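You operate a simulated robot arm through the tools that you are given. There is no shell and no other tool.

The job below is to be done with a simulated robot arm. You get a single attempt, and the scene is never put back.

JOB
Lay the cleat in the jig, swing the clamp bar across and screw in the white wing screw.

Only the result counts: the job must be done as asked and must still hold three seconds after the hand-in. Knocking over, shifting, dropping, spilling or breaking anything else fails it.

ROBOT AND FRAMES
A 7-joint arm with a three-finger gripper, fixed in place. Base frame: the origin is on the floor under the middle of its stand, x ahead of it, y to its left, z up; the work surface is at about z = 860. Lengths are in mm, angles in rad, forces in N, time in s.
With the tool pointing down near the work surface it reaches from about 520 to 960 mm from the base axis. Its first joint turns from -2.897 to 2.897 rad. Payload 2.69 kg.
The TCP is the grasp point between the finger pads, 29 mm short of the fingertips. In the tool frame z runs along the fingers and y along their closing line. The gripper opens to 120 mm; its body begins 78 mm behind the TCP.
Orientation is told as [roll, pitch, yaw] about the base's x, y, z axes, in that order, counted from this pose: with the fingers straight down and closing along the base's y, the tool's x points along the base's -x, its y along +y and its z along -z.

CONTROLS
- The arm moves only by the tool nudge_tool. Its argument "deltas" is a list of rows, each an object of numbers (a shift or turn left out is 0, a gripper value left out holds the last): "tx", "ty", "tz": the shift along the base's x, y, z in mm; "wx", "wy", "wz": the turn, a rotation vector about the base's x, y, z in rad; "fingers": the opening, from 0 (shut) to 1 (fully open). In form: [{"tx": .., "ty": .., "tz": .., "wx": .., "wy": .., "wz": .., "fingers": ..}, ...]. A call has 1 to 20 rows; each row shifts and turns the commanded pose from where the row before left it. A row lasts 0.2 s, in which the tool goes at most 50 mm and 0.15 rad; a call with a longer step from one row to the next is refused whole, and so is a gripper value outside its range. A pose out of reach is approached as far as the arm can. The call stops where the force on the tool passes 90 N (or 10 N more than at its start, if that is more) or the arm is blocked; 0.2 s more then pass. Each finger travels about 136.2 mm/s and halts on what it meets, pressing with about 30 N; the grip force reading is that of the motor and also rises with nothing between the fingers. The clock runs only during rows and for 0.2 s after the last one: add rows that do not move to give the fingers time. It gives the time, the measured TCP pose, the force on the tool (base axes), the opening and the grip force at its end, in the units of the frame above (readings bear some noise), with the torque about the TCP (base axes, N m) and any sound that the robot's microphone picked up, and new pictures: "show" is both (left out), scene, wrist or none.
- Cameras (640 x 400 px; columns grow to the right, rows downward): "scene" is fixed at [405.6, -658, 1659.9]; the picture's right is [0.22, 0.98, 0.00], its down [0.79, -0.18, -0.59] and it looks along [-0.58, 0.13, -0.81] (base axes); focal length 312 px, centre (320, 200). "wrist" rides on the gripper at [63, 0, -104] in the tool frame; the picture's right is [0.00, 1.00, 0.00], its down [-0.83, 0.00, -0.56] and it looks along [-0.56, 0.00, 0.83] (tool axes); focal length 275 px, centre (320, 200). There is no depth. A picture from a camera that has moved, and an enlarged one, comes with that camera's place and axes in the base frame and with its lens. The place of the scene camera against the robot may be out by one fixed shift of up to 25 mm in any direction.
- slide_trunk(by): moves the trunk up (or, below 0, down) by that many mm; the arm rides with it, the base frame stays. It gives what a move gives, with no picture.
- enlarge(camera, box): a new picture of the part [left, top, right, bottom] of that camera's present view, enlarged. No time passes.
- close_job(): hands the job in; it is judged then, once.

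Places have to be worked out from the pictures, the camera data and where the tool is seen. Open the gripper and draw the arm clear of the work before you hand the job in, unless the task says otherwise.

The tools are called after "Request:" by a JSON object that holds its "fn" and its "kwargs". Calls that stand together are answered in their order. nudge_tool: Moves the arm, as the interface text tells. Its arguments: {"type":"object","properties":{"deltas":{"type":"array"},"show":{"type":"string","enum":["both","scene","wrist","none"]}},"required":["deltas"]} The other tools are called the same way: slide_trunk (by) moves the trunk up or down; enlarge (camera, box) takes an enlarged picture of a part of a camera's view; close_job () hands the job in.

At the start:

```text
time_s: 0.0
tool_pos: [-4.5, -452.6, 1212.4]
tool_rot: [0.0, 0.0, -0.001]
contact_force: [-0.2, 1.0, -0.3]
moment: [0.02, 0.02, 0.04]
width: 120.2
grip_force: 0.2
trunk travel left (down, up): [-475.0, 111.0]
```

scene: 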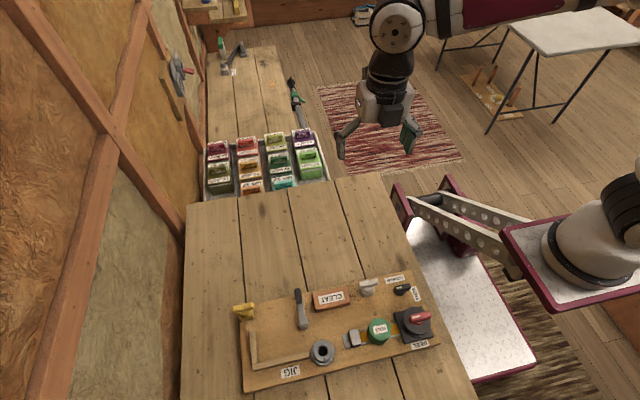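
wrist: 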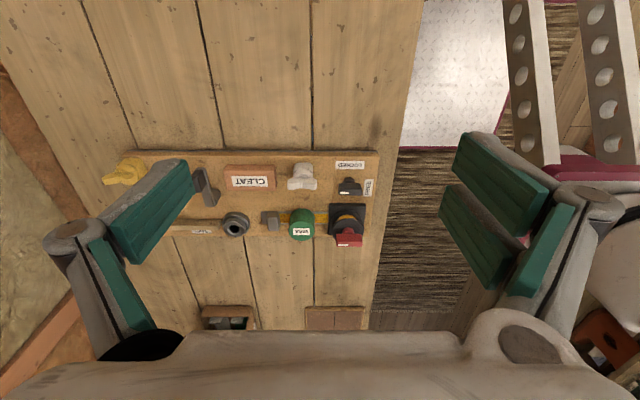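

The pictures show a board with a jig, a cleat, screws and a dial/reel; I'll enlarge both views to study the parts before moving.

Request:
{"fn": "enlarge", "kwargs": {"camera": "scene", "box": [220, 260, 460, 400]}}

Request:
{"fn": "enlarge", "kwargs": {"camera": "wrist", "box": [90, 130, 410, 330]}}

```text
2.67 times, centred on (340, 330) of scene
camera zoom: at [405.6, -658.0, 1659.9], right [0.22, 0.98, 0.0], down [0.79, -0.18, -0.59], along [-0.58, 0.13, -0.81], focal length 833 px, centre (267, -147)
```

zoom: 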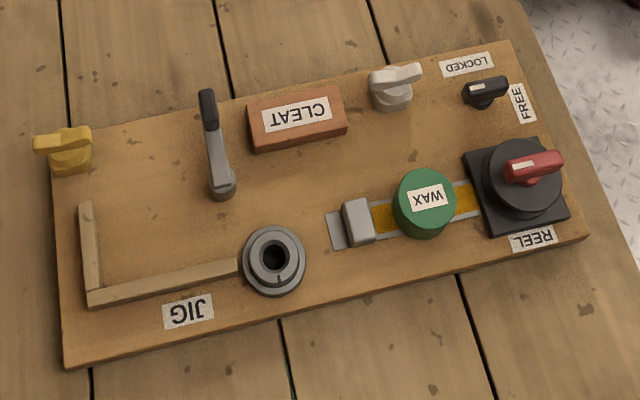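

```text
2.00 times, centred on (250, 230) of wrist
camera zoom: at [-68.3, -451.1, 1314.5], right [0.0, 1.0, 0.0], down [0.83, 0.0, 0.56], along [0.56, 0.0, -0.83], focal length 551 px, centre (460, 140)
```

zoom: 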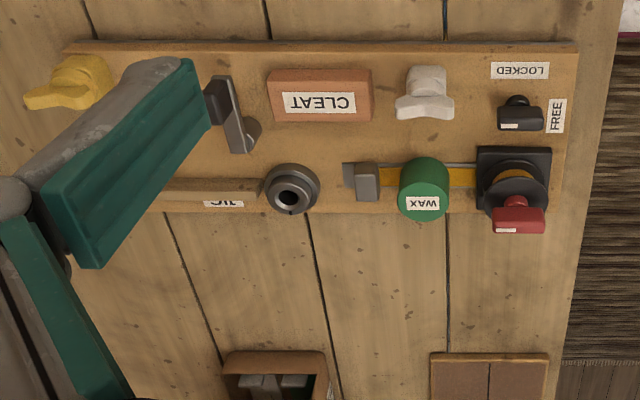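

The board lies around x 130–270, y −720…−440. I'll move the hand closer and above it, still high, for a better wrist view.

Request:
{"fn": "nudge_tool", "kwargs": {"deltas": [{"tx": 11, "ty": -25, "tz": -20}, {"tx": 11, "ty": -25, "tz": -20}, {"tx": 11, "ty": -25, "tz": -20}, {"tx": 11, "ty": -25, "tz": -20}, {"tx": 11, "ty": -25, "tz": -20}, {}]}}

```text
time_s: 1.4
tool_pos: [50.5, -578.3, 1109.6]
tool_rot: [0.0, -0.001, 0.001]
contact_force: [-0.2, -0.6, -0.2]
moment: [0.0, -0.03, -0.03]
width: 119.7
grip_force: 0.1
trunk travel left (down, up): [-475.0, 111.0]
camera wrist: at [-12.6, -577.0, 1212.6], right [0.0, 1.0, 0.0], down [0.83, 0.0, 0.56], along [0.56, 0.0, -0.83], focal length 275 px, centre (320, 200)
```

scene: 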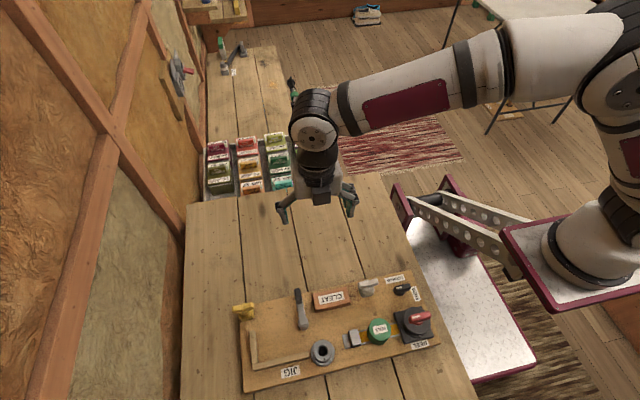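
wrist: 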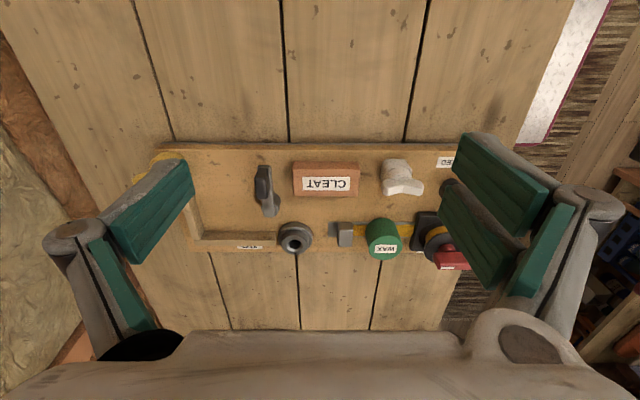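

Now I enlarge the wrist view to measure the parts.

Request:
{"fn": "enlarge", "kwargs": {"camera": "wrist", "box": [140, 130, 300, 270]}}

Request:
{"fn": "enlarge", "kwargs": {"camera": "wrist", "box": [280, 130, 480, 280]}}

Request:
{"fn": "enlarge", "kwargs": {"camera": "scene", "box": [225, 270, 345, 395]}}

Request:
{"fn": "enlarge", "kwargs": {"camera": "scene", "box": [325, 260, 445, 365]}}

```text
2.86 times, centred on (220, 200) of wrist
camera zoom: at [-12.6, -577.0, 1212.6], right [0.0, 1.0, 0.0], down [0.83, 0.0, 0.56], along [0.56, 0.0, -0.83], focal length 786 px, centre (606, 200)
```

zoom: 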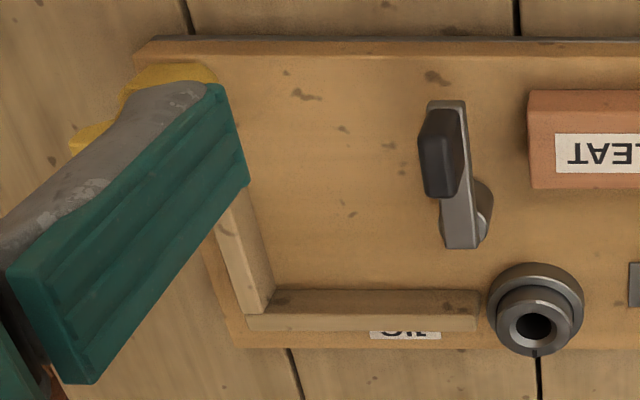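

```text
2.67 times, centred on (380, 205) of wrist
camera zoom: at [-12.6, -577.0, 1212.6], right [0.0, 1.0, 0.0], down [0.83, 0.0, 0.56], along [0.56, 0.0, -0.83], focal length 734 px, centre (160, 187)
```

zoom: 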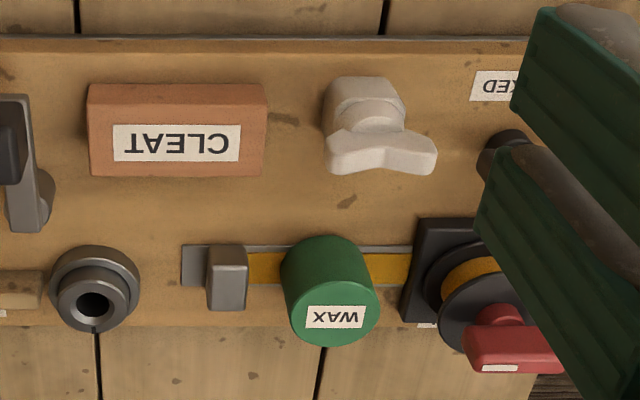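

```text
3.20 times, centred on (285, 332) of scene
camera zoom: at [405.6, -658.0, 1659.9], right [0.22, 0.98, 0.0], down [0.79, -0.18, -0.59], along [-0.58, 0.13, -0.81], focal length 1000 px, centre (432, -224)
```

zoom: 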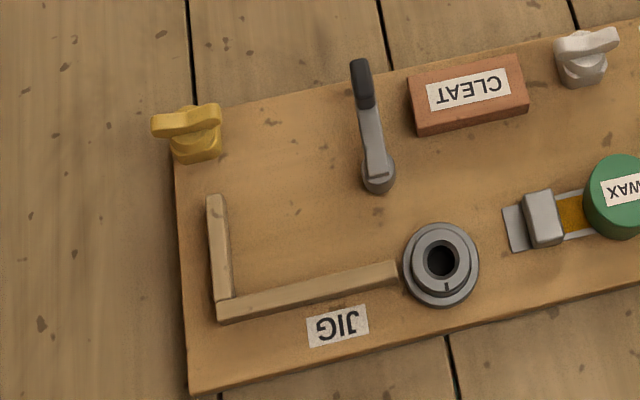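

```text
3.81 times, centred on (385, 312) of scene
camera zoom: at [405.6, -658.0, 1659.9], right [0.22, 0.98, 0.0], down [0.79, -0.18, -0.59], along [-0.58, 0.13, -0.81], focal length 1191 px, centre (72, -229)
```

zoom: 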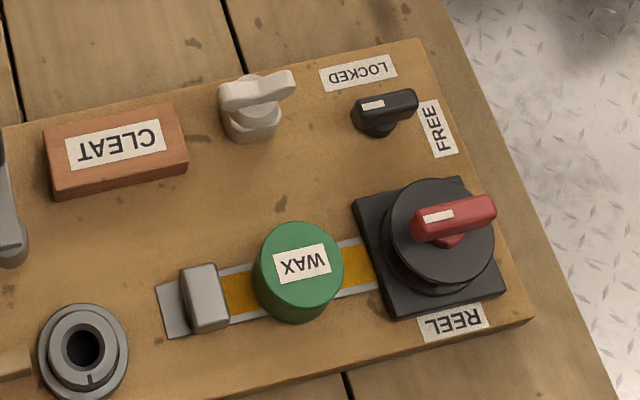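

The jig's fences, boss, lever (clamp bar) and white wing screw are visible; I need a closer look at the jig side, so I move over it while staying well above everything.

Request:
{"fn": "nudge_tool", "kwargs": {"deltas": [{"tx": 15, "ty": -28, "tz": -15}, {"tx": 15, "ty": -28, "tz": -15}, {"tx": 15, "ty": -28, "tz": -15}, {"tx": 15, "ty": -28, "tz": -15}, {}], "show": "wrist"}}

Request:
{"fn": "enlarge", "kwargs": {"camera": "wrist", "box": [190, 110, 450, 272]}}

```text
time_s: 2.6
tool_pos: [112.2, -689.0, 1050.7]
tool_rot: [-0.001, 0.0, 0.001]
contact_force: [0.2, 0.3, -0.2]
moment: [-0.01, -0.01, 0.0]
width: 120.0
grip_force: 0.0
trunk travel left (down, up): [-475.0, 111.0]
camera wrist: at [47.9, -687.7, 1153.1], right [0.0, 1.0, 0.0], down [0.83, 0.0, 0.56], along [0.56, 0.0, -0.83], focal length 275 px, centre (320, 200)
```

wrist: 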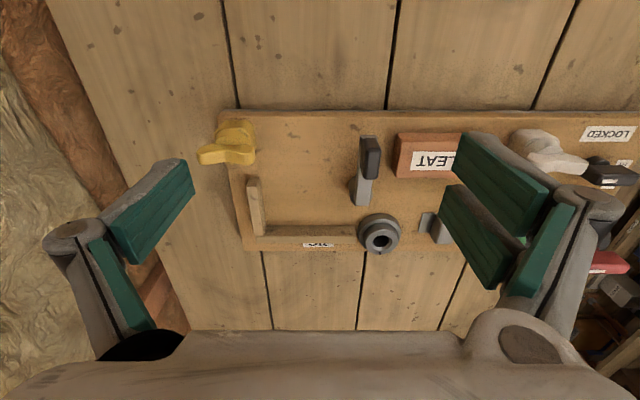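

```text
2.46 times, centred on (320, 191) of wrist
camera zoom: at [47.9, -687.7, 1153.1], right [0.0, 1.0, 0.0], down [0.83, 0.0, 0.56], along [0.56, 0.0, -0.83], focal length 678 px, centre (320, 222)
```

zoom: 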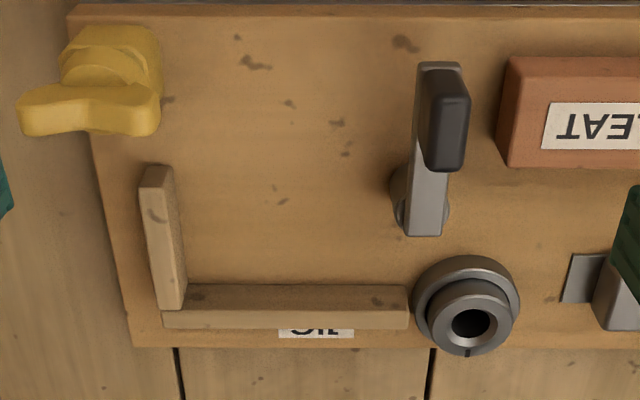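

Triangulating the two views puts the boss top at about (268, −615, 913). I'll take a third, lower view over the cleat and white screw for better heights.

Request:
{"fn": "nudge_tool", "kwargs": {"deltas": [{"tx": -12, "ty": 32, "tz": -12}, {"tx": -12, "ty": 32, "tz": -12}, {"tx": -12, "ty": 32, "tz": -12}, {"tx": -12, "ty": 32, "tz": -12}, {"ty": 30, "tz": -10}, {}], "show": "wrist"}}

Request:
{"fn": "enlarge", "kwargs": {"camera": "wrist", "box": [190, 90, 450, 252]}}

```text
time_s: 4.0
tool_pos: [62.5, -531.3, 992.8]
tool_rot: [0.001, -0.001, 0.0]
contact_force: [-0.4, -0.2, -0.9]
moment: [0.05, 0.02, 0.0]
width: 119.7
grip_force: 0.1
trunk travel left (down, up): [-475.0, 111.0]
camera wrist: at [-1.2, -529.5, 1095.5], right [0.0, 1.0, 0.0], down [0.83, 0.0, 0.56], along [0.56, 0.0, -0.83], focal length 275 px, centre (320, 200)
```

wrist: 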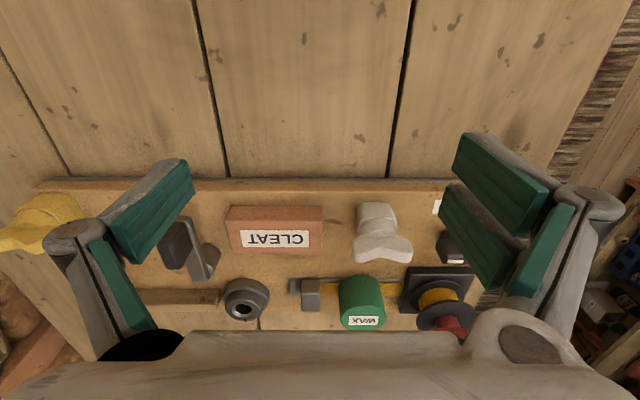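

```text
2.46 times, centred on (320, 171) of wrist
camera zoom: at [-1.2, -529.5, 1095.5], right [0.0, 1.0, 0.0], down [0.83, 0.0, 0.56], along [0.56, 0.0, -0.83], focal length 678 px, centre (320, 271)
```

zoom: 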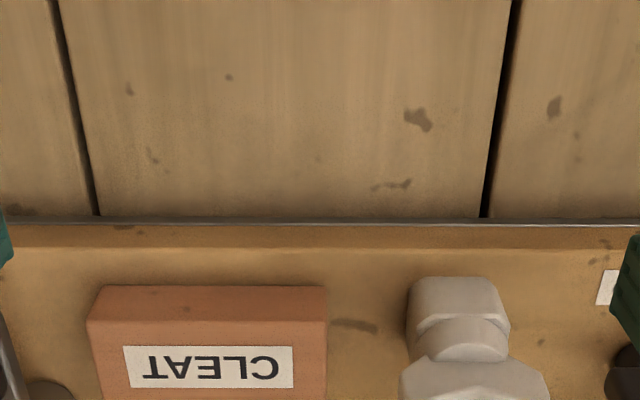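

I need the region a little lower in that view, so I enlarge it.

Request:
{"fn": "enlarge", "kwargs": {"camera": "wrist", "box": [190, 170, 450, 332]}}

Request:
{"fn": "enlarge", "kwargs": {"camera": "wrist", "box": [330, 180, 480, 274]}}

```text
2.46 times, centred on (320, 251) of wrist
camera zoom: at [-1.2, -529.5, 1095.5], right [0.0, 1.0, 0.0], down [0.83, 0.0, 0.56], along [0.56, 0.0, -0.83], focal length 678 px, centre (320, 74)
```

zoom: 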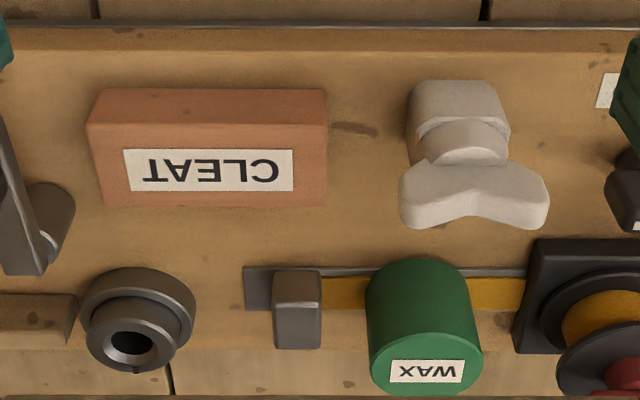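

```text
4.26 times, centred on (405, 227) of wrist
camera zoom: at [-1.2, -529.5, 1095.5], right [0.0, 1.0, 0.0], down [0.83, 0.0, 0.56], along [0.56, 0.0, -0.83], focal length 1171 px, centre (-42, 85)
```

zoom: 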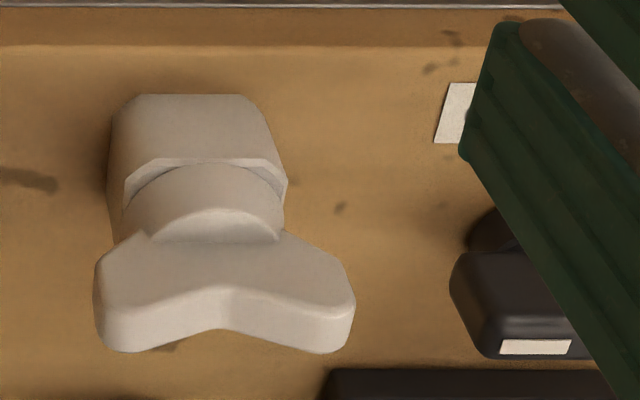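

Readings: cleat is roughly 87×41×22 mm centred near (170, −570), boss top near (267, −615, 913). I'll turn the hand 90° (so it can grip the cleat across its narrow side) and half close the fingers up here to learn the finger geometry.

Request:
{"fn": "nudge_tool", "kwargs": {"deltas": [{"fingers": 0.5}, {"fingers": 0.5}, {"fingers": 0.5}], "show": "both"}}

Request:
{"fn": "nudge_tool", "kwargs": {"deltas": [{"fingers": 0.0}, {"fingers": 0.0}, {"fingers": 0.0}, {"fingers": 0.0}], "show": "both"}}

```text
time_s: 4.8
tool_pos: [62.0, -530.6, 992.3]
tool_rot: [0.0, 0.001, 0.0]
contact_force: [0.1, 0.3, -0.5]
moment: [0.01, 0.0, 0.0]
width: 60.1
grip_force: 0.1
trunk travel left (down, up): [-475.0, 111.0]
camera wrist: at [-1.2, -529.7, 1095.5], right [0.0, 1.0, 0.0], down [0.83, 0.0, 0.56], along [0.56, 0.0, -0.83], focal length 275 px, centre (320, 200)
```

scene: 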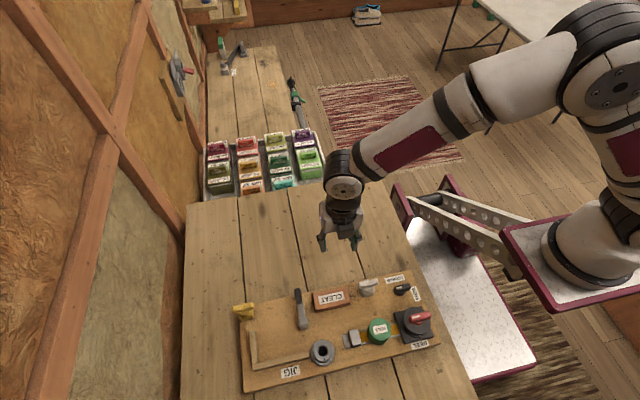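
wrist: 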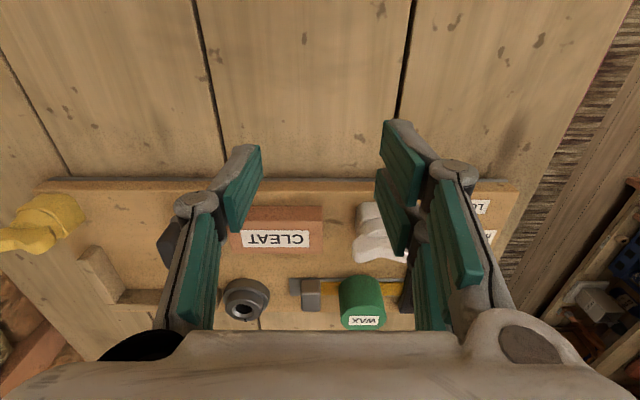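

```text
time_s: 5.8
tool_pos: [62.9, -531.8, 993.4]
tool_rot: [0.0, -0.001, -0.002]
contact_force: [0.2, -0.2, -0.1]
moment: [0.02, -0.02, -0.01]
width: 0.0
grip_force: 28.2
trunk travel left (down, up): [-475.0, 111.0]
camera wrist: at [-1.2, -529.7, 1095.5], right [0.0, 1.0, 0.0], down [0.83, 0.0, 0.56], along [0.56, 0.0, -0.83], focal length 275 px, centre (320, 200)
```

scene: 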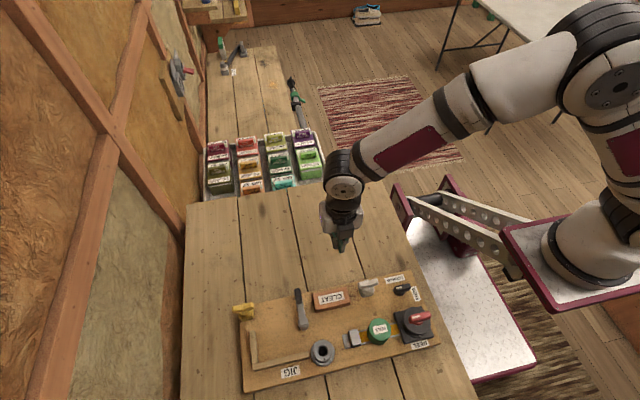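
wrist: 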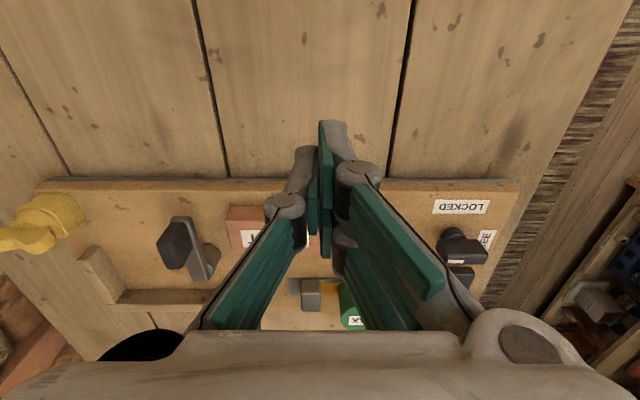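

Finger geometry is clear: single finger on tool −y, two fingers on tool +y, tips ≈29 mm past the TCP when nearly closed. Now I turn to yaw −90° and move above the cleat at a safe height with the fingers open about 78 mm.

Request:
{"fn": "nudge_tool", "kwargs": {"deltas": [{"tx": 9.8, "ty": -3.6, "tz": 1, "wz": -0.1428, "fingers": 0.65}, {"tx": 9.8, "ty": -3.6, "tz": 1, "wz": -0.1428}, {"tx": 9.8, "ty": -3.6, "tz": 1, "wz": -0.1428}, {"tx": 9.8, "ty": -3.6, "tz": 1, "wz": -0.1428}, {"tx": 9.8, "ty": -3.6, "tz": 1, "wz": -0.1428}, {"tx": 9.8, "ty": -3.6, "tz": 1, "wz": -0.1428}, {"tx": 9.8, "ty": -3.6, "tz": 1, "wz": -0.1428}, {"tx": 9.8, "ty": -3.6, "tz": 1, "wz": -0.1428}, {"tx": 9.8, "ty": -3.6, "tz": 1, "wz": -0.1428}, {"tx": 9.8, "ty": -3.6, "tz": 1, "wz": -0.1428}, {"tx": 9.8, "ty": -3.6, "tz": 1, "wz": -0.1428}, {}]}}

```text
time_s: 8.4
tool_pos: [172.8, -569.3, 1005.9]
tool_rot: [0.0, -0.001, -1.571]
contact_force: [0.1, -0.1, -0.5]
moment: [0.0, -0.01, -0.02]
width: 78.0
grip_force: 0.1
trunk travel left (down, up): [-475.0, 111.0]
camera wrist: at [170.8, -505.4, 1107.7], right [1.0, 0.0, 0.0], down [0.0, -0.83, 0.56], along [0.0, -0.56, -0.83], focal length 275 px, centre (320, 200)
```

scene: 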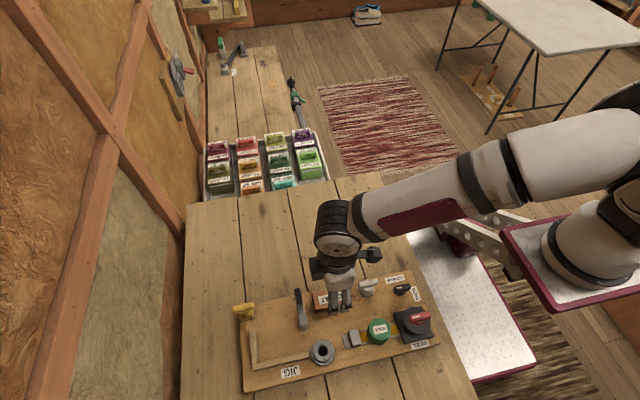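
wrist: 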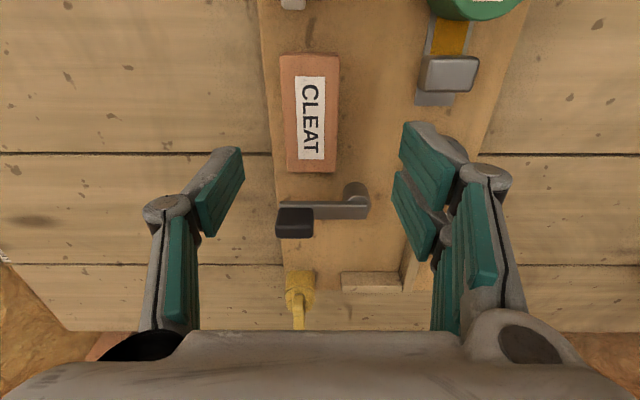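

The cleat's x-centre seems nearer 163 from this view; I enlarge to measure more carefully.

Request:
{"fn": "enlarge", "kwargs": {"camera": "wrist", "box": [240, 0, 500, 162]}}

Request:
{"fn": "enlarge", "kwargs": {"camera": "wrist", "box": [240, 150, 480, 330]}}

```text
2.46 times, centred on (370, 81) of wrist
camera zoom: at [170.8, -505.4, 1107.7], right [1.0, 0.0, 0.0], down [0.0, -0.83, 0.56], along [0.0, -0.56, -0.83], focal length 678 px, centre (197, 493)
```

zoom: 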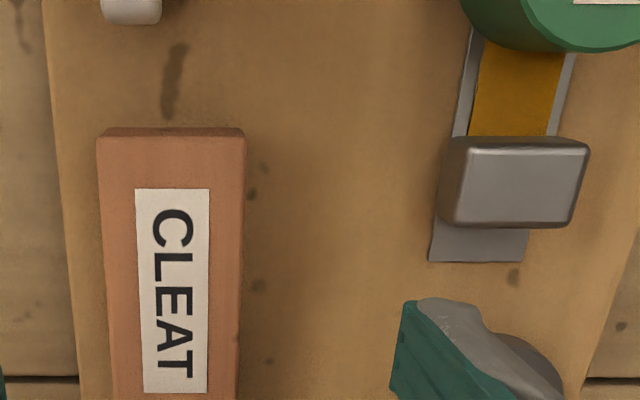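

```text
2.22 times, centred on (360, 240) of wrist
camera zoom: at [170.8, -505.4, 1107.7], right [1.0, 0.0, 0.0], down [0.0, -0.83, 0.56], along [0.0, -0.56, -0.83], focal length 612 px, centre (231, 111)
```

zoom: 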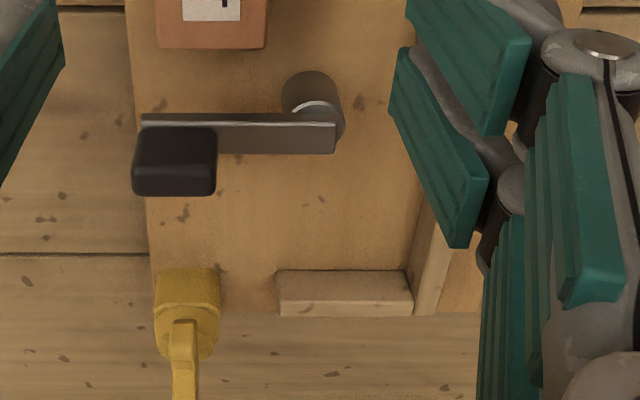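

From the consistent triangulation: cleat top z≈912, board ≈889, cleat centre ≈(163.5, −569). I shift −7 mm in x and descend 60 mm, then check.

Request:
{"fn": "nudge_tool", "kwargs": {"deltas": [{"tx": -7.3, "ty": -0.6}, {"tz": -20}, {"tz": -20}, {"tz": -20}, {}]}}

Request:
{"fn": "enlarge", "kwargs": {"camera": "wrist", "box": [200, 60, 460, 222]}}

Request:
{"fn": "enlarge", "kwargs": {"camera": "scene", "box": [270, 240, 430, 340]}}

```text
time_s: 9.6
tool_pos: [163.9, -570.6, 943.0]
tool_rot: [0.001, 0.0, -1.57]
contact_force: [0.6, -0.3, 0.1]
moment: [-0.01, -0.01, 0.0]
width: 78.0
grip_force: 0.1
trunk travel left (down, up): [-475.0, 111.0]
camera wrist: at [163.2, -506.3, 1047.0], right [1.0, 0.0, 0.0], down [0.0, -0.83, 0.56], along [0.0, -0.56, -0.83], focal length 275 px, centre (320, 200)
```

scene: 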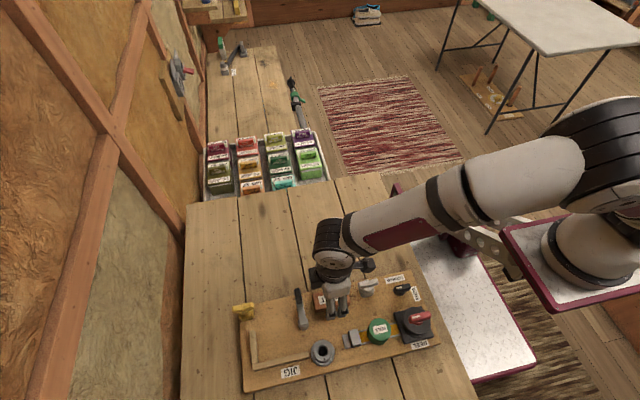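
wrist: 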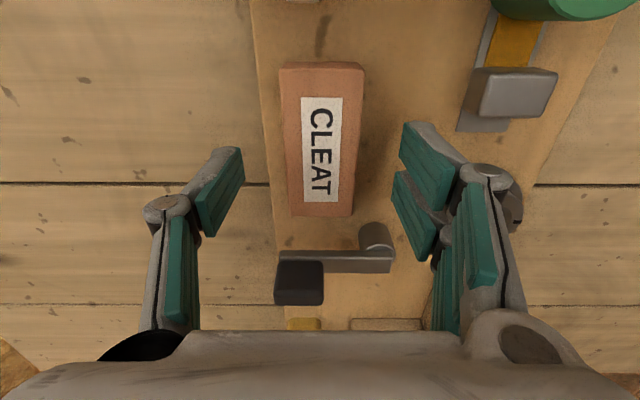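

```text
2.46 times, centred on (330, 141) of wrist
camera zoom: at [163.2, -506.3, 1047.0], right [1.0, 0.0, 0.0], down [0.0, -0.83, 0.56], along [0.0, -0.56, -0.83], focal length 678 px, centre (295, 345)
```

zoom: 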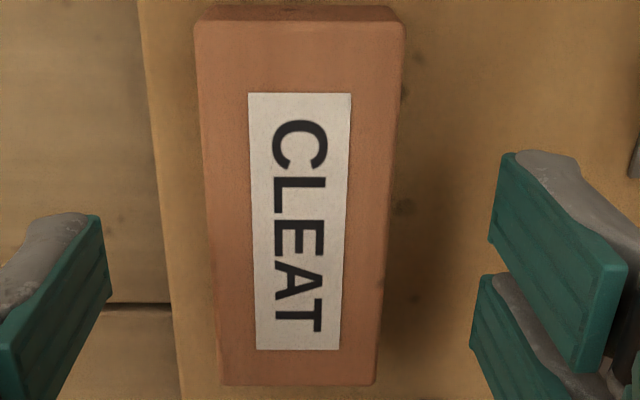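

```text
4.00 times, centred on (350, 290) of scene
camera zoom: at [405.6, -658.0, 1659.9], right [0.22, 0.98, 0.0], down [0.79, -0.18, -0.59], along [-0.58, 0.13, -0.81], focal length 1250 px, centre (200, -160)
```

zoom: 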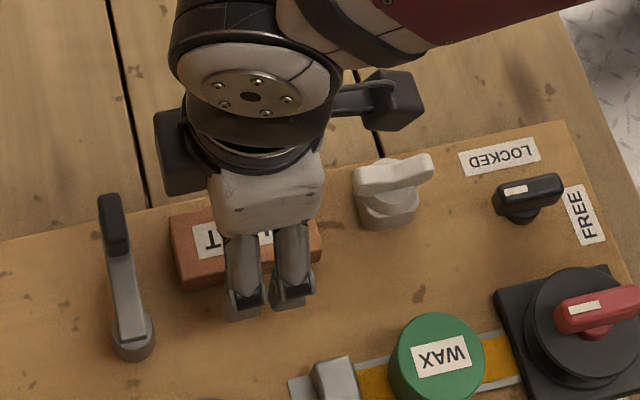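

The cleat is centred between the fingers; I descend 22 mm more so the tips stop a few mm above the board, watching the force.

Request:
{"fn": "nudge_tool", "kwargs": {"deltas": [{"tx": 0.8, "tz": -8}, {"tz": -7}, {"tz": -7}, {}]}}

Request:
{"fn": "enlarge", "kwargs": {"camera": "wrist", "box": [180, 60, 460, 235]}}

```text
time_s: 10.6
tool_pos: [164.7, -572.0, 924.0]
tool_rot: [0.0, -0.001, -1.571]
contact_force: [0.4, -0.2, -0.2]
moment: [0.01, -0.01, 0.02]
width: 77.9
grip_force: 0.2
trunk travel left (down, up): [-475.0, 111.0]
camera wrist: at [163.3, -506.7, 1025.9], right [1.0, 0.0, 0.0], down [0.0, -0.83, 0.56], along [0.0, -0.56, -0.83], focal length 275 px, centre (320, 200)
```

scene: 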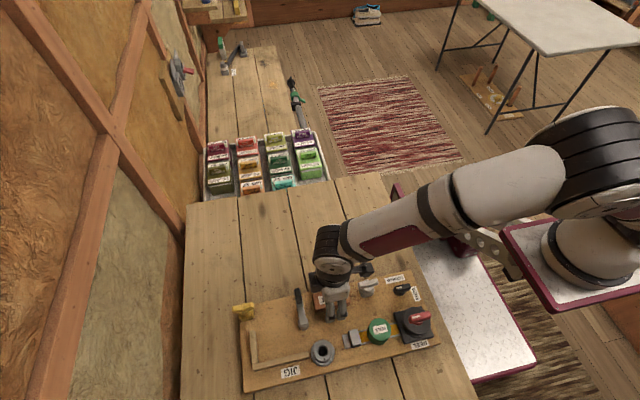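
wrist: 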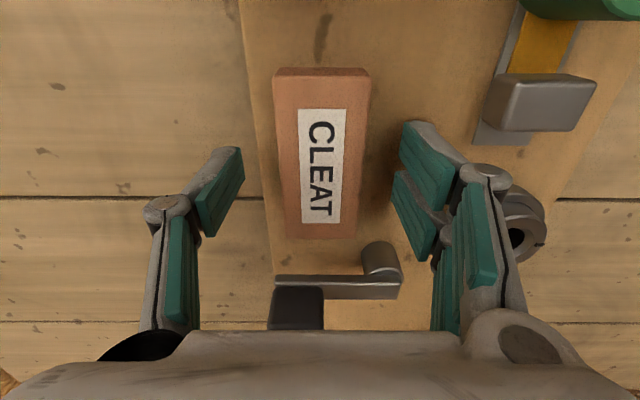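

```text
2.29 times, centred on (320, 148) of wrist
camera zoom: at [163.3, -506.7, 1025.9], right [1.0, 0.0, 0.0], down [0.0, -0.83, 0.56], along [0.0, -0.56, -0.83], focal length 629 px, centre (320, 320)
```

zoom: 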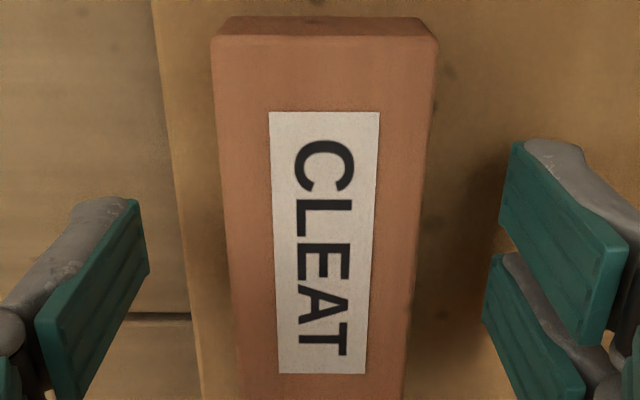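

No contact yet and the cleat lies between the pads; I close the fingers on it.

Request:
{"fn": "nudge_tool", "kwargs": {"deltas": [{"fingers": 0.25}, {"fingers": 0.0}, {"fingers": 0.0}, {"fingers": 0.0}]}}

```text
time_s: 11.6
tool_pos: [163.6, -571.2, 923.4]
tool_rot: [0.0, -0.001, -1.571]
contact_force: [2.4, -0.3, 2.0]
moment: [0.03, -0.08, -0.02]
width: 39.2
grip_force: 30.2
trunk travel left (down, up): [-475.0, 111.0]
camera wrist: at [163.4, -506.7, 1026.0], right [1.0, 0.0, 0.0], down [0.0, -0.83, 0.56], along [0.0, -0.56, -0.83], focal length 275 px, centre (320, 200)
```

scene: 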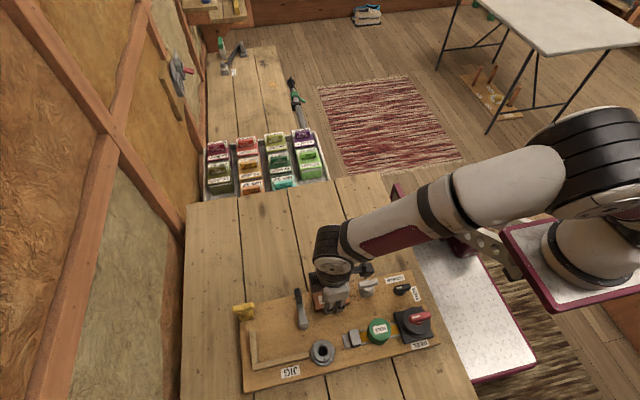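
wrist: 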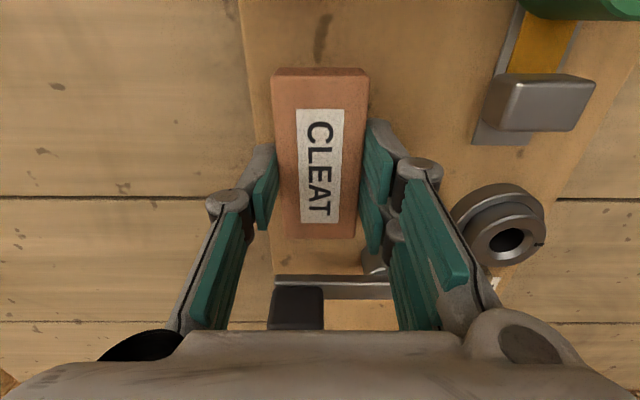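

The grip holds at 39.2 mm width. I lift 45 mm and check that the cleat comes along.

Request:
{"fn": "nudge_tool", "kwargs": {"deltas": [{"tz": 5}, {"tz": 10}, {"tz": 15}, {"tz": 15}, {}]}}

```text
time_s: 12.8
tool_pos: [163.0, -570.6, 967.5]
tool_rot: [-0.001, -0.001, -1.571]
contact_force: [0.5, 0.0, 0.4]
moment: [0.01, 0.01, 0.03]
width: 39.2
grip_force: 29.6
trunk travel left (down, up): [-475.0, 111.0]
camera wrist: at [162.2, -507.0, 1070.9], right [1.0, 0.0, 0.0], down [0.0, -0.83, 0.56], along [0.0, -0.56, -0.83], focal length 275 px, centre (320, 200)
```

scene: 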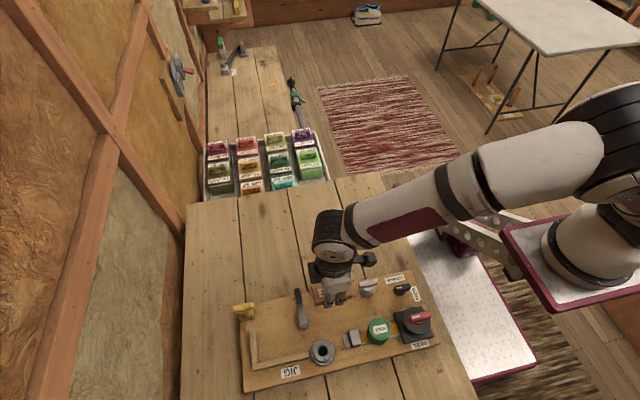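
wrist: 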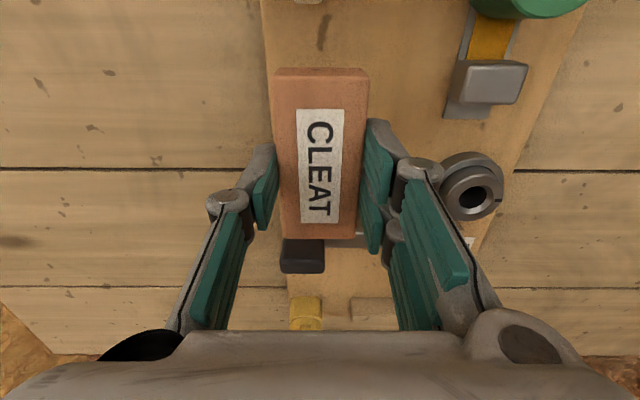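

The cleat is lifted cleanly. I raise it clear of the lever's grip (top ≈937) and carry it over to above the jig.

Request:
{"fn": "nudge_tool", "kwargs": {"deltas": [{"tz": 18}, {"tz": 18}, {"tx": 10, "ty": -24}, {"tx": 10, "ty": -24}, {"tx": 10, "ty": -24}, {"tx": 10, "ty": -24}, {"tx": 10, "ty": -24}, {"tx": 6, "ty": -20}, {}]}}

Request:
{"fn": "enlarge", "kwargs": {"camera": "wrist", "box": [220, 120, 480, 282]}}

Request:
{"fn": "enlarge", "kwargs": {"camera": "scene", "box": [220, 260, 360, 400]}}

```text
time_s: 14.8
tool_pos: [218.2, -712.8, 1003.8]
tool_rot: [0.002, -0.001, -1.571]
contact_force: [-0.3, 1.0, -0.6]
moment: [-0.02, 0.01, 0.01]
width: 38.9
grip_force: 30.3
trunk travel left (down, up): [-475.0, 111.0]
camera wrist: at [218.5, -648.0, 1106.6], right [1.0, 0.0, 0.0], down [0.0, -0.83, 0.56], along [0.0, -0.56, -0.83], focal length 275 px, centre (320, 200)
```

scene: 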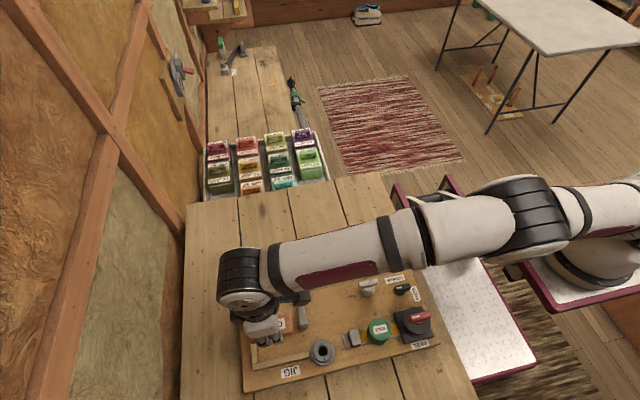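
wrist: 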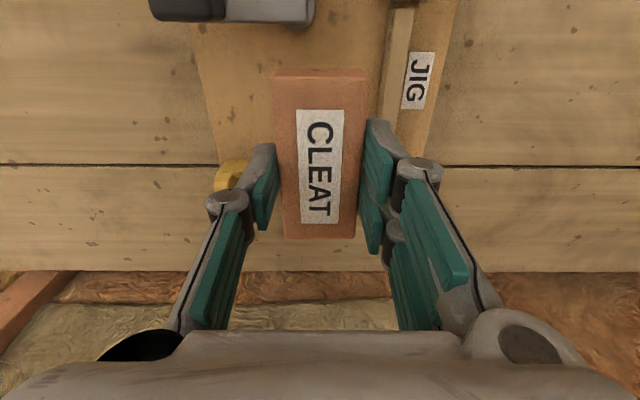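

```text
2.46 times, centred on (350, 201) of wrist
camera zoom: at [218.5, -648.0, 1106.6], right [1.0, 0.0, 0.0], down [0.0, -0.83, 0.56], along [0.0, -0.56, -0.83], focal length 678 px, centre (246, 198)
```

zoom: 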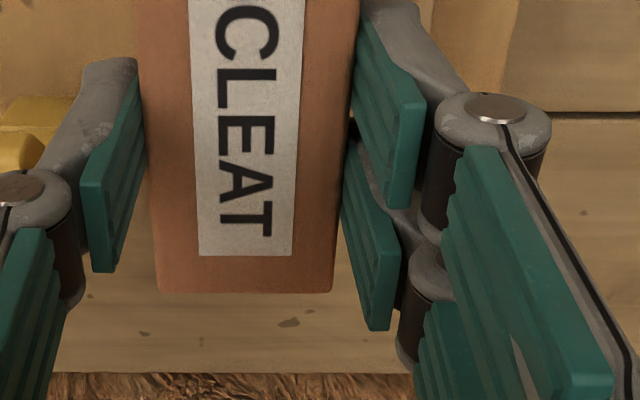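

```text
2.86 times, centred on (290, 330) of scene
camera zoom: at [405.6, -658.0, 1659.9], right [0.22, 0.98, 0.0], down [0.79, -0.18, -0.59], along [-0.58, 0.13, -0.81], focal length 893 px, centre (406, -171)
```

zoom: 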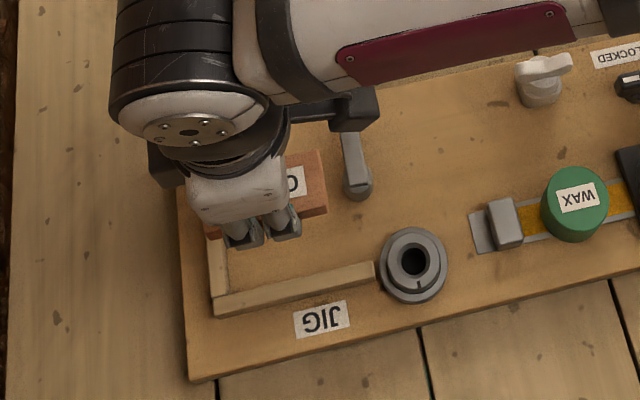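

I'm above the jig with margin; let me enlarge the fence region in the wrist view to refine the fence's x position before descending.

Request:
{"fn": "enlarge", "kwargs": {"camera": "wrist", "box": [340, 0, 460, 75]}}

Request:
{"fn": "enlarge", "kwargs": {"camera": "scene", "box": [240, 300, 320, 370]}}

```text
5.33 times, centred on (400, 38) of wrist
camera zoom: at [218.5, -648.0, 1106.6], right [1.0, 0.0, 0.0], down [0.0, -0.83, 0.56], along [0.0, -0.56, -0.83], focal length 1468 px, centre (-107, 1067)
```

zoom: 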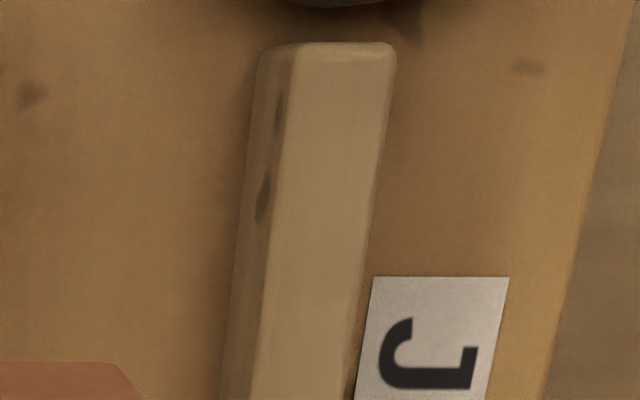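

```text
5.71 times, centred on (280, 335) of scene
camera zoom: at [405.6, -658.0, 1659.9], right [0.22, 0.98, 0.0], down [0.79, -0.18, -0.59], along [-0.58, 0.13, -0.81], focal length 1786 px, centre (549, -571)
```

zoom: 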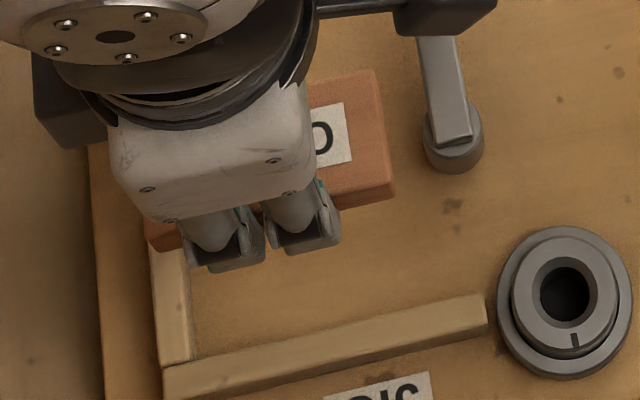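

Fence inner face is at x≈263.7, short fence inner face at y≈−755. I shift +4 mm in y for safety and descend until the cleat is about 3 mm above the board.

Request:
{"fn": "nudge_tool", "kwargs": {"deltas": [{"ty": 4, "tz": -15}, {"tz": -20}, {"tz": -20}, {"tz": -15}, {"tz": -7}, {}]}}

Request:
{"fn": "enlarge", "kwargs": {"camera": "wrist", "box": [220, 60, 480, 280]}}

Request:
{"fn": "enlarge", "kwargs": {"camera": "scene", "box": [230, 290, 330, 380]}}

```text
time_s: 16.2
tool_pos: [221.1, -706.3, 927.7]
tool_rot: [0.002, 0.0, -1.571]
contact_force: [0.8, -0.5, -0.3]
moment: [0.02, 0.01, -0.03]
width: 38.7
grip_force: 30.0
trunk travel left (down, up): [-475.0, 111.0]
camera wrist: at [218.9, -643.3, 1030.7], right [1.0, 0.0, 0.0], down [0.0, -0.83, 0.56], along [0.0, -0.56, -0.83], focal length 275 px, centre (320, 200)
```

scene: 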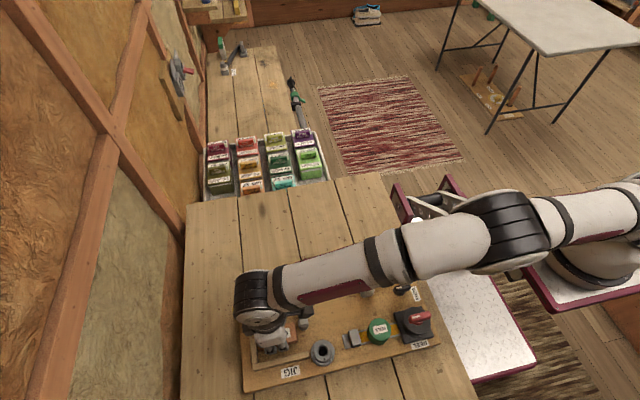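
wrist: 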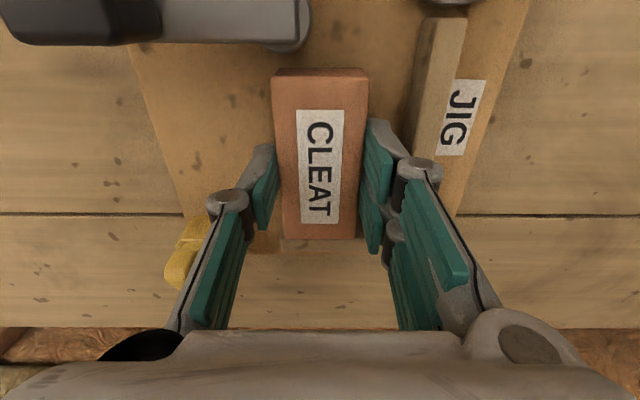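

```text
1.82 times, centred on (350, 170) of wrist
camera zoom: at [218.9, -643.3, 1030.7], right [1.0, 0.0, 0.0], down [0.0, -0.83, 0.56], along [0.0, -0.56, -0.83], focal length 500 px, centre (266, 254)
```

zoom: 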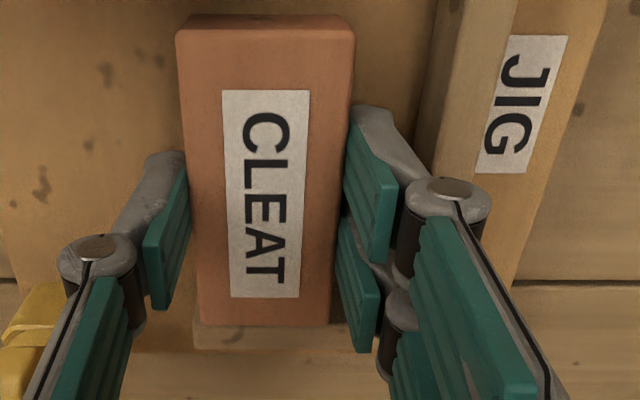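

```text
4.44 times, centred on (280, 335) of scene
camera zoom: at [405.6, -658.0, 1659.9], right [0.22, 0.98, 0.0], down [0.79, -0.18, -0.59], along [-0.58, 0.13, -0.81], focal length 1389 px, centre (498, -400)
```

zoom: 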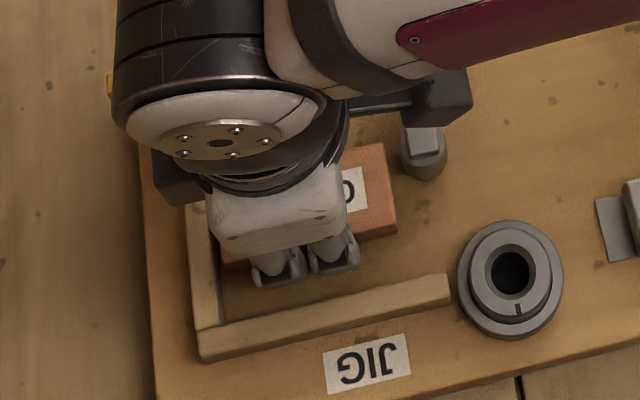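

The short fence is just beyond the cleat's far end. I make a small guarded move in −y to find contact with it.

Request:
{"fn": "nudge_tool", "kwargs": {"deltas": [{"ty": -1.5}, {"ty": -1.5}], "show": "wrist"}}

```text
time_s: 16.8
tool_pos: [221.1, -711.4, 926.0]
tool_rot: [-0.001, 0.002, -1.571]
contact_force: [-0.1, 0.3, -1.1]
moment: [0.01, 0.04, -0.03]
width: 39.1
grip_force: 29.7
trunk travel left (down, up): [-475.0, 111.0]
camera wrist: at [219.2, -646.2, 1029.6], right [1.0, 0.0, 0.0], down [0.0, -0.83, 0.56], along [0.0, -0.56, -0.83], focal length 275 px, centre (320, 200)
```

wrist: 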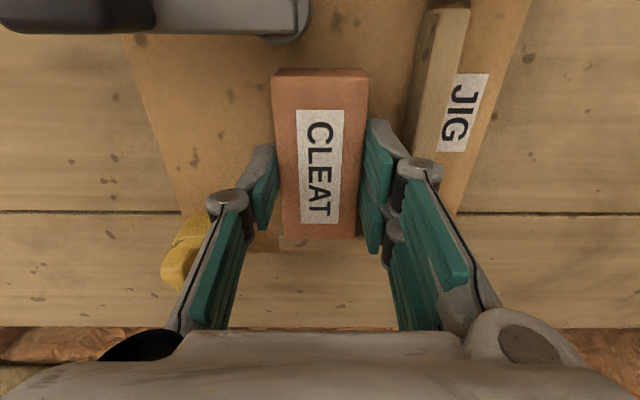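

Request:
{"fn": "enlarge", "kwargs": {"camera": "wrist", "box": [260, 200, 380, 270]}}

```text
5.33 times, centred on (320, 235) of wrist
camera zoom: at [219.2, -646.2, 1029.6], right [1.0, 0.0, 0.0], down [0.0, -0.83, 0.56], along [0.0, -0.56, -0.83], focal length 1468 px, centre (320, 13)
```

zoom: 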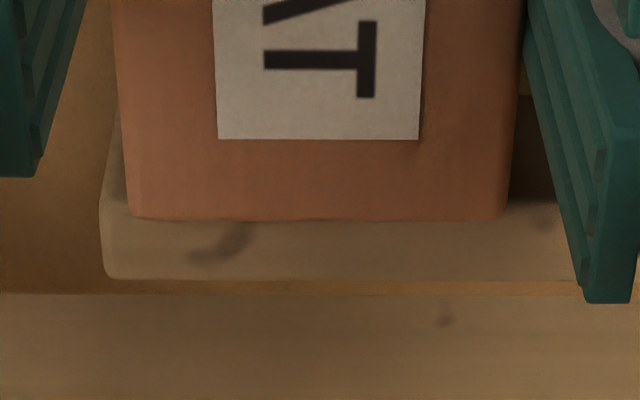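

The remaining gap to the short fence looks like about 5 mm; I continue in small steps.

Request:
{"fn": "nudge_tool", "kwargs": {"deltas": [{"ty": -1.5}, {"ty": -1.5}], "show": "none"}}

Request:
{"fn": "nudge_tool", "kwargs": {"deltas": [{"ty": -1.0}], "show": "none"}}

Request:
{"fn": "nudge_tool", "kwargs": {"deltas": [{"ty": -1.0}], "show": "wrist"}}

```text
time_s: 17.4
tool_pos: [219.9, -713.9, 927.7]
tool_rot: [-0.002, 0.004, -1.573]
contact_force: [1.4, 13.6, 4.5]
moment: [0.07, -0.04, 0.04]
width: 39.4
grip_force: 30.2
trunk travel left (down, up): [-475.0, 111.0]
```

```text
time_s: 17.8
tool_pos: [220.1, -713.7, 926.4]
tool_rot: [0.0, 0.004, -1.571]
contact_force: [2.5, 24.8, 6.1]
moment: [0.33, -0.05, 0.05]
width: 39.0
grip_force: 30.2
trunk travel left (down, up): [-475.0, 111.0]
```

```text
time_s: 18.2
tool_pos: [219.9, -712.3, 926.5]
tool_rot: [-0.001, 0.006, -1.57]
contact_force: [1.4, 28.0, 1.6]
moment: [0.64, -0.03, 0.04]
width: 39.0
grip_force: 30.0
trunk travel left (down, up): [-475.0, 111.0]
camera wrist: at [218.8, -649.5, 1029.4], right [1.0, 0.0, 0.0], down [0.0, -0.83, 0.55], along [0.0, -0.55, -0.83], focal length 275 px, centre (320, 200)
```

wrist: 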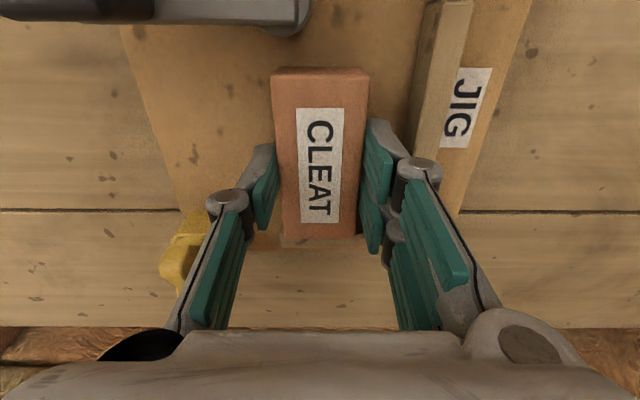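

The cleat is against the short fence (28 N, a bit more than needed). I back off 2.5 mm to relieve it, then lower gently.

Request:
{"fn": "nudge_tool", "kwargs": {"deltas": [{"ty": 2.5}, {}], "show": "none"}}

```text
time_s: 18.8
tool_pos: [220.5, -712.6, 925.2]
tool_rot: [-0.001, 0.001, -1.572]
contact_force: [-0.8, 14.6, -6.2]
moment: [0.66, 0.02, -0.03]
width: 39.0
grip_force: 29.6
trunk travel left (down, up): [-475.0, 111.0]
```

Still 14.6 N; I back off a little further.

Request:
{"fn": "nudge_tool", "kwargs": {"deltas": [{"ty": 1.5}, {}], "show": "none"}}

```text
time_s: 19.4
tool_pos: [219.8, -713.7, 927.6]
tool_rot: [0.0, -0.002, -1.572]
contact_force: [1.0, 3.3, -1.1]
moment: [0.13, -0.03, 0.02]
width: 39.2
grip_force: 29.6
trunk travel left (down, up): [-475.0, 111.0]
```

The force is down to 3 N with the cleat just at the fence. Now I lower in small steps to the board.

Request:
{"fn": "nudge_tool", "kwargs": {"deltas": [{"ty": 0.5, "tz": -1.5}, {"tz": -1.0}], "show": "none"}}

```text
time_s: 20.0
tool_pos: [219.5, -711.8, 924.4]
tool_rot: [0.0, -0.001, -1.573]
contact_force: [-0.6, 0.0, 0.3]
moment: [0.0, 0.03, 0.01]
width: 39.1
grip_force: 30.6
trunk travel left (down, up): [-475.0, 111.0]
```

Request:
{"fn": "nudge_tool", "kwargs": {"deltas": [{"tz": -1.0}, {"tz": -0.7}], "show": "wrist"}}

```text
time_s: 20.6
tool_pos: [219.2, -710.3, 922.7]
tool_rot: [-0.001, -0.003, -1.572]
contact_force: [1.1, 2.7, 7.6]
moment: [0.44, -0.05, 0.01]
width: 39.1
grip_force: 29.3
trunk travel left (down, up): [-475.0, 111.0]
camera wrist: at [218.2, -646.8, 1025.9], right [1.0, 0.0, 0.0], down [0.0, -0.83, 0.56], along [0.0, -0.56, -0.83], focal length 275 px, centre (320, 200)
```

wrist: 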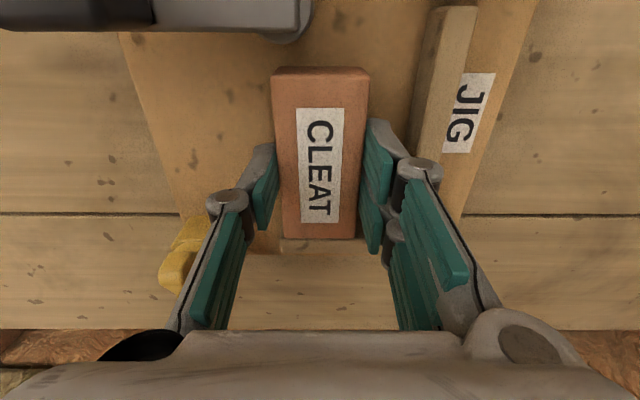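

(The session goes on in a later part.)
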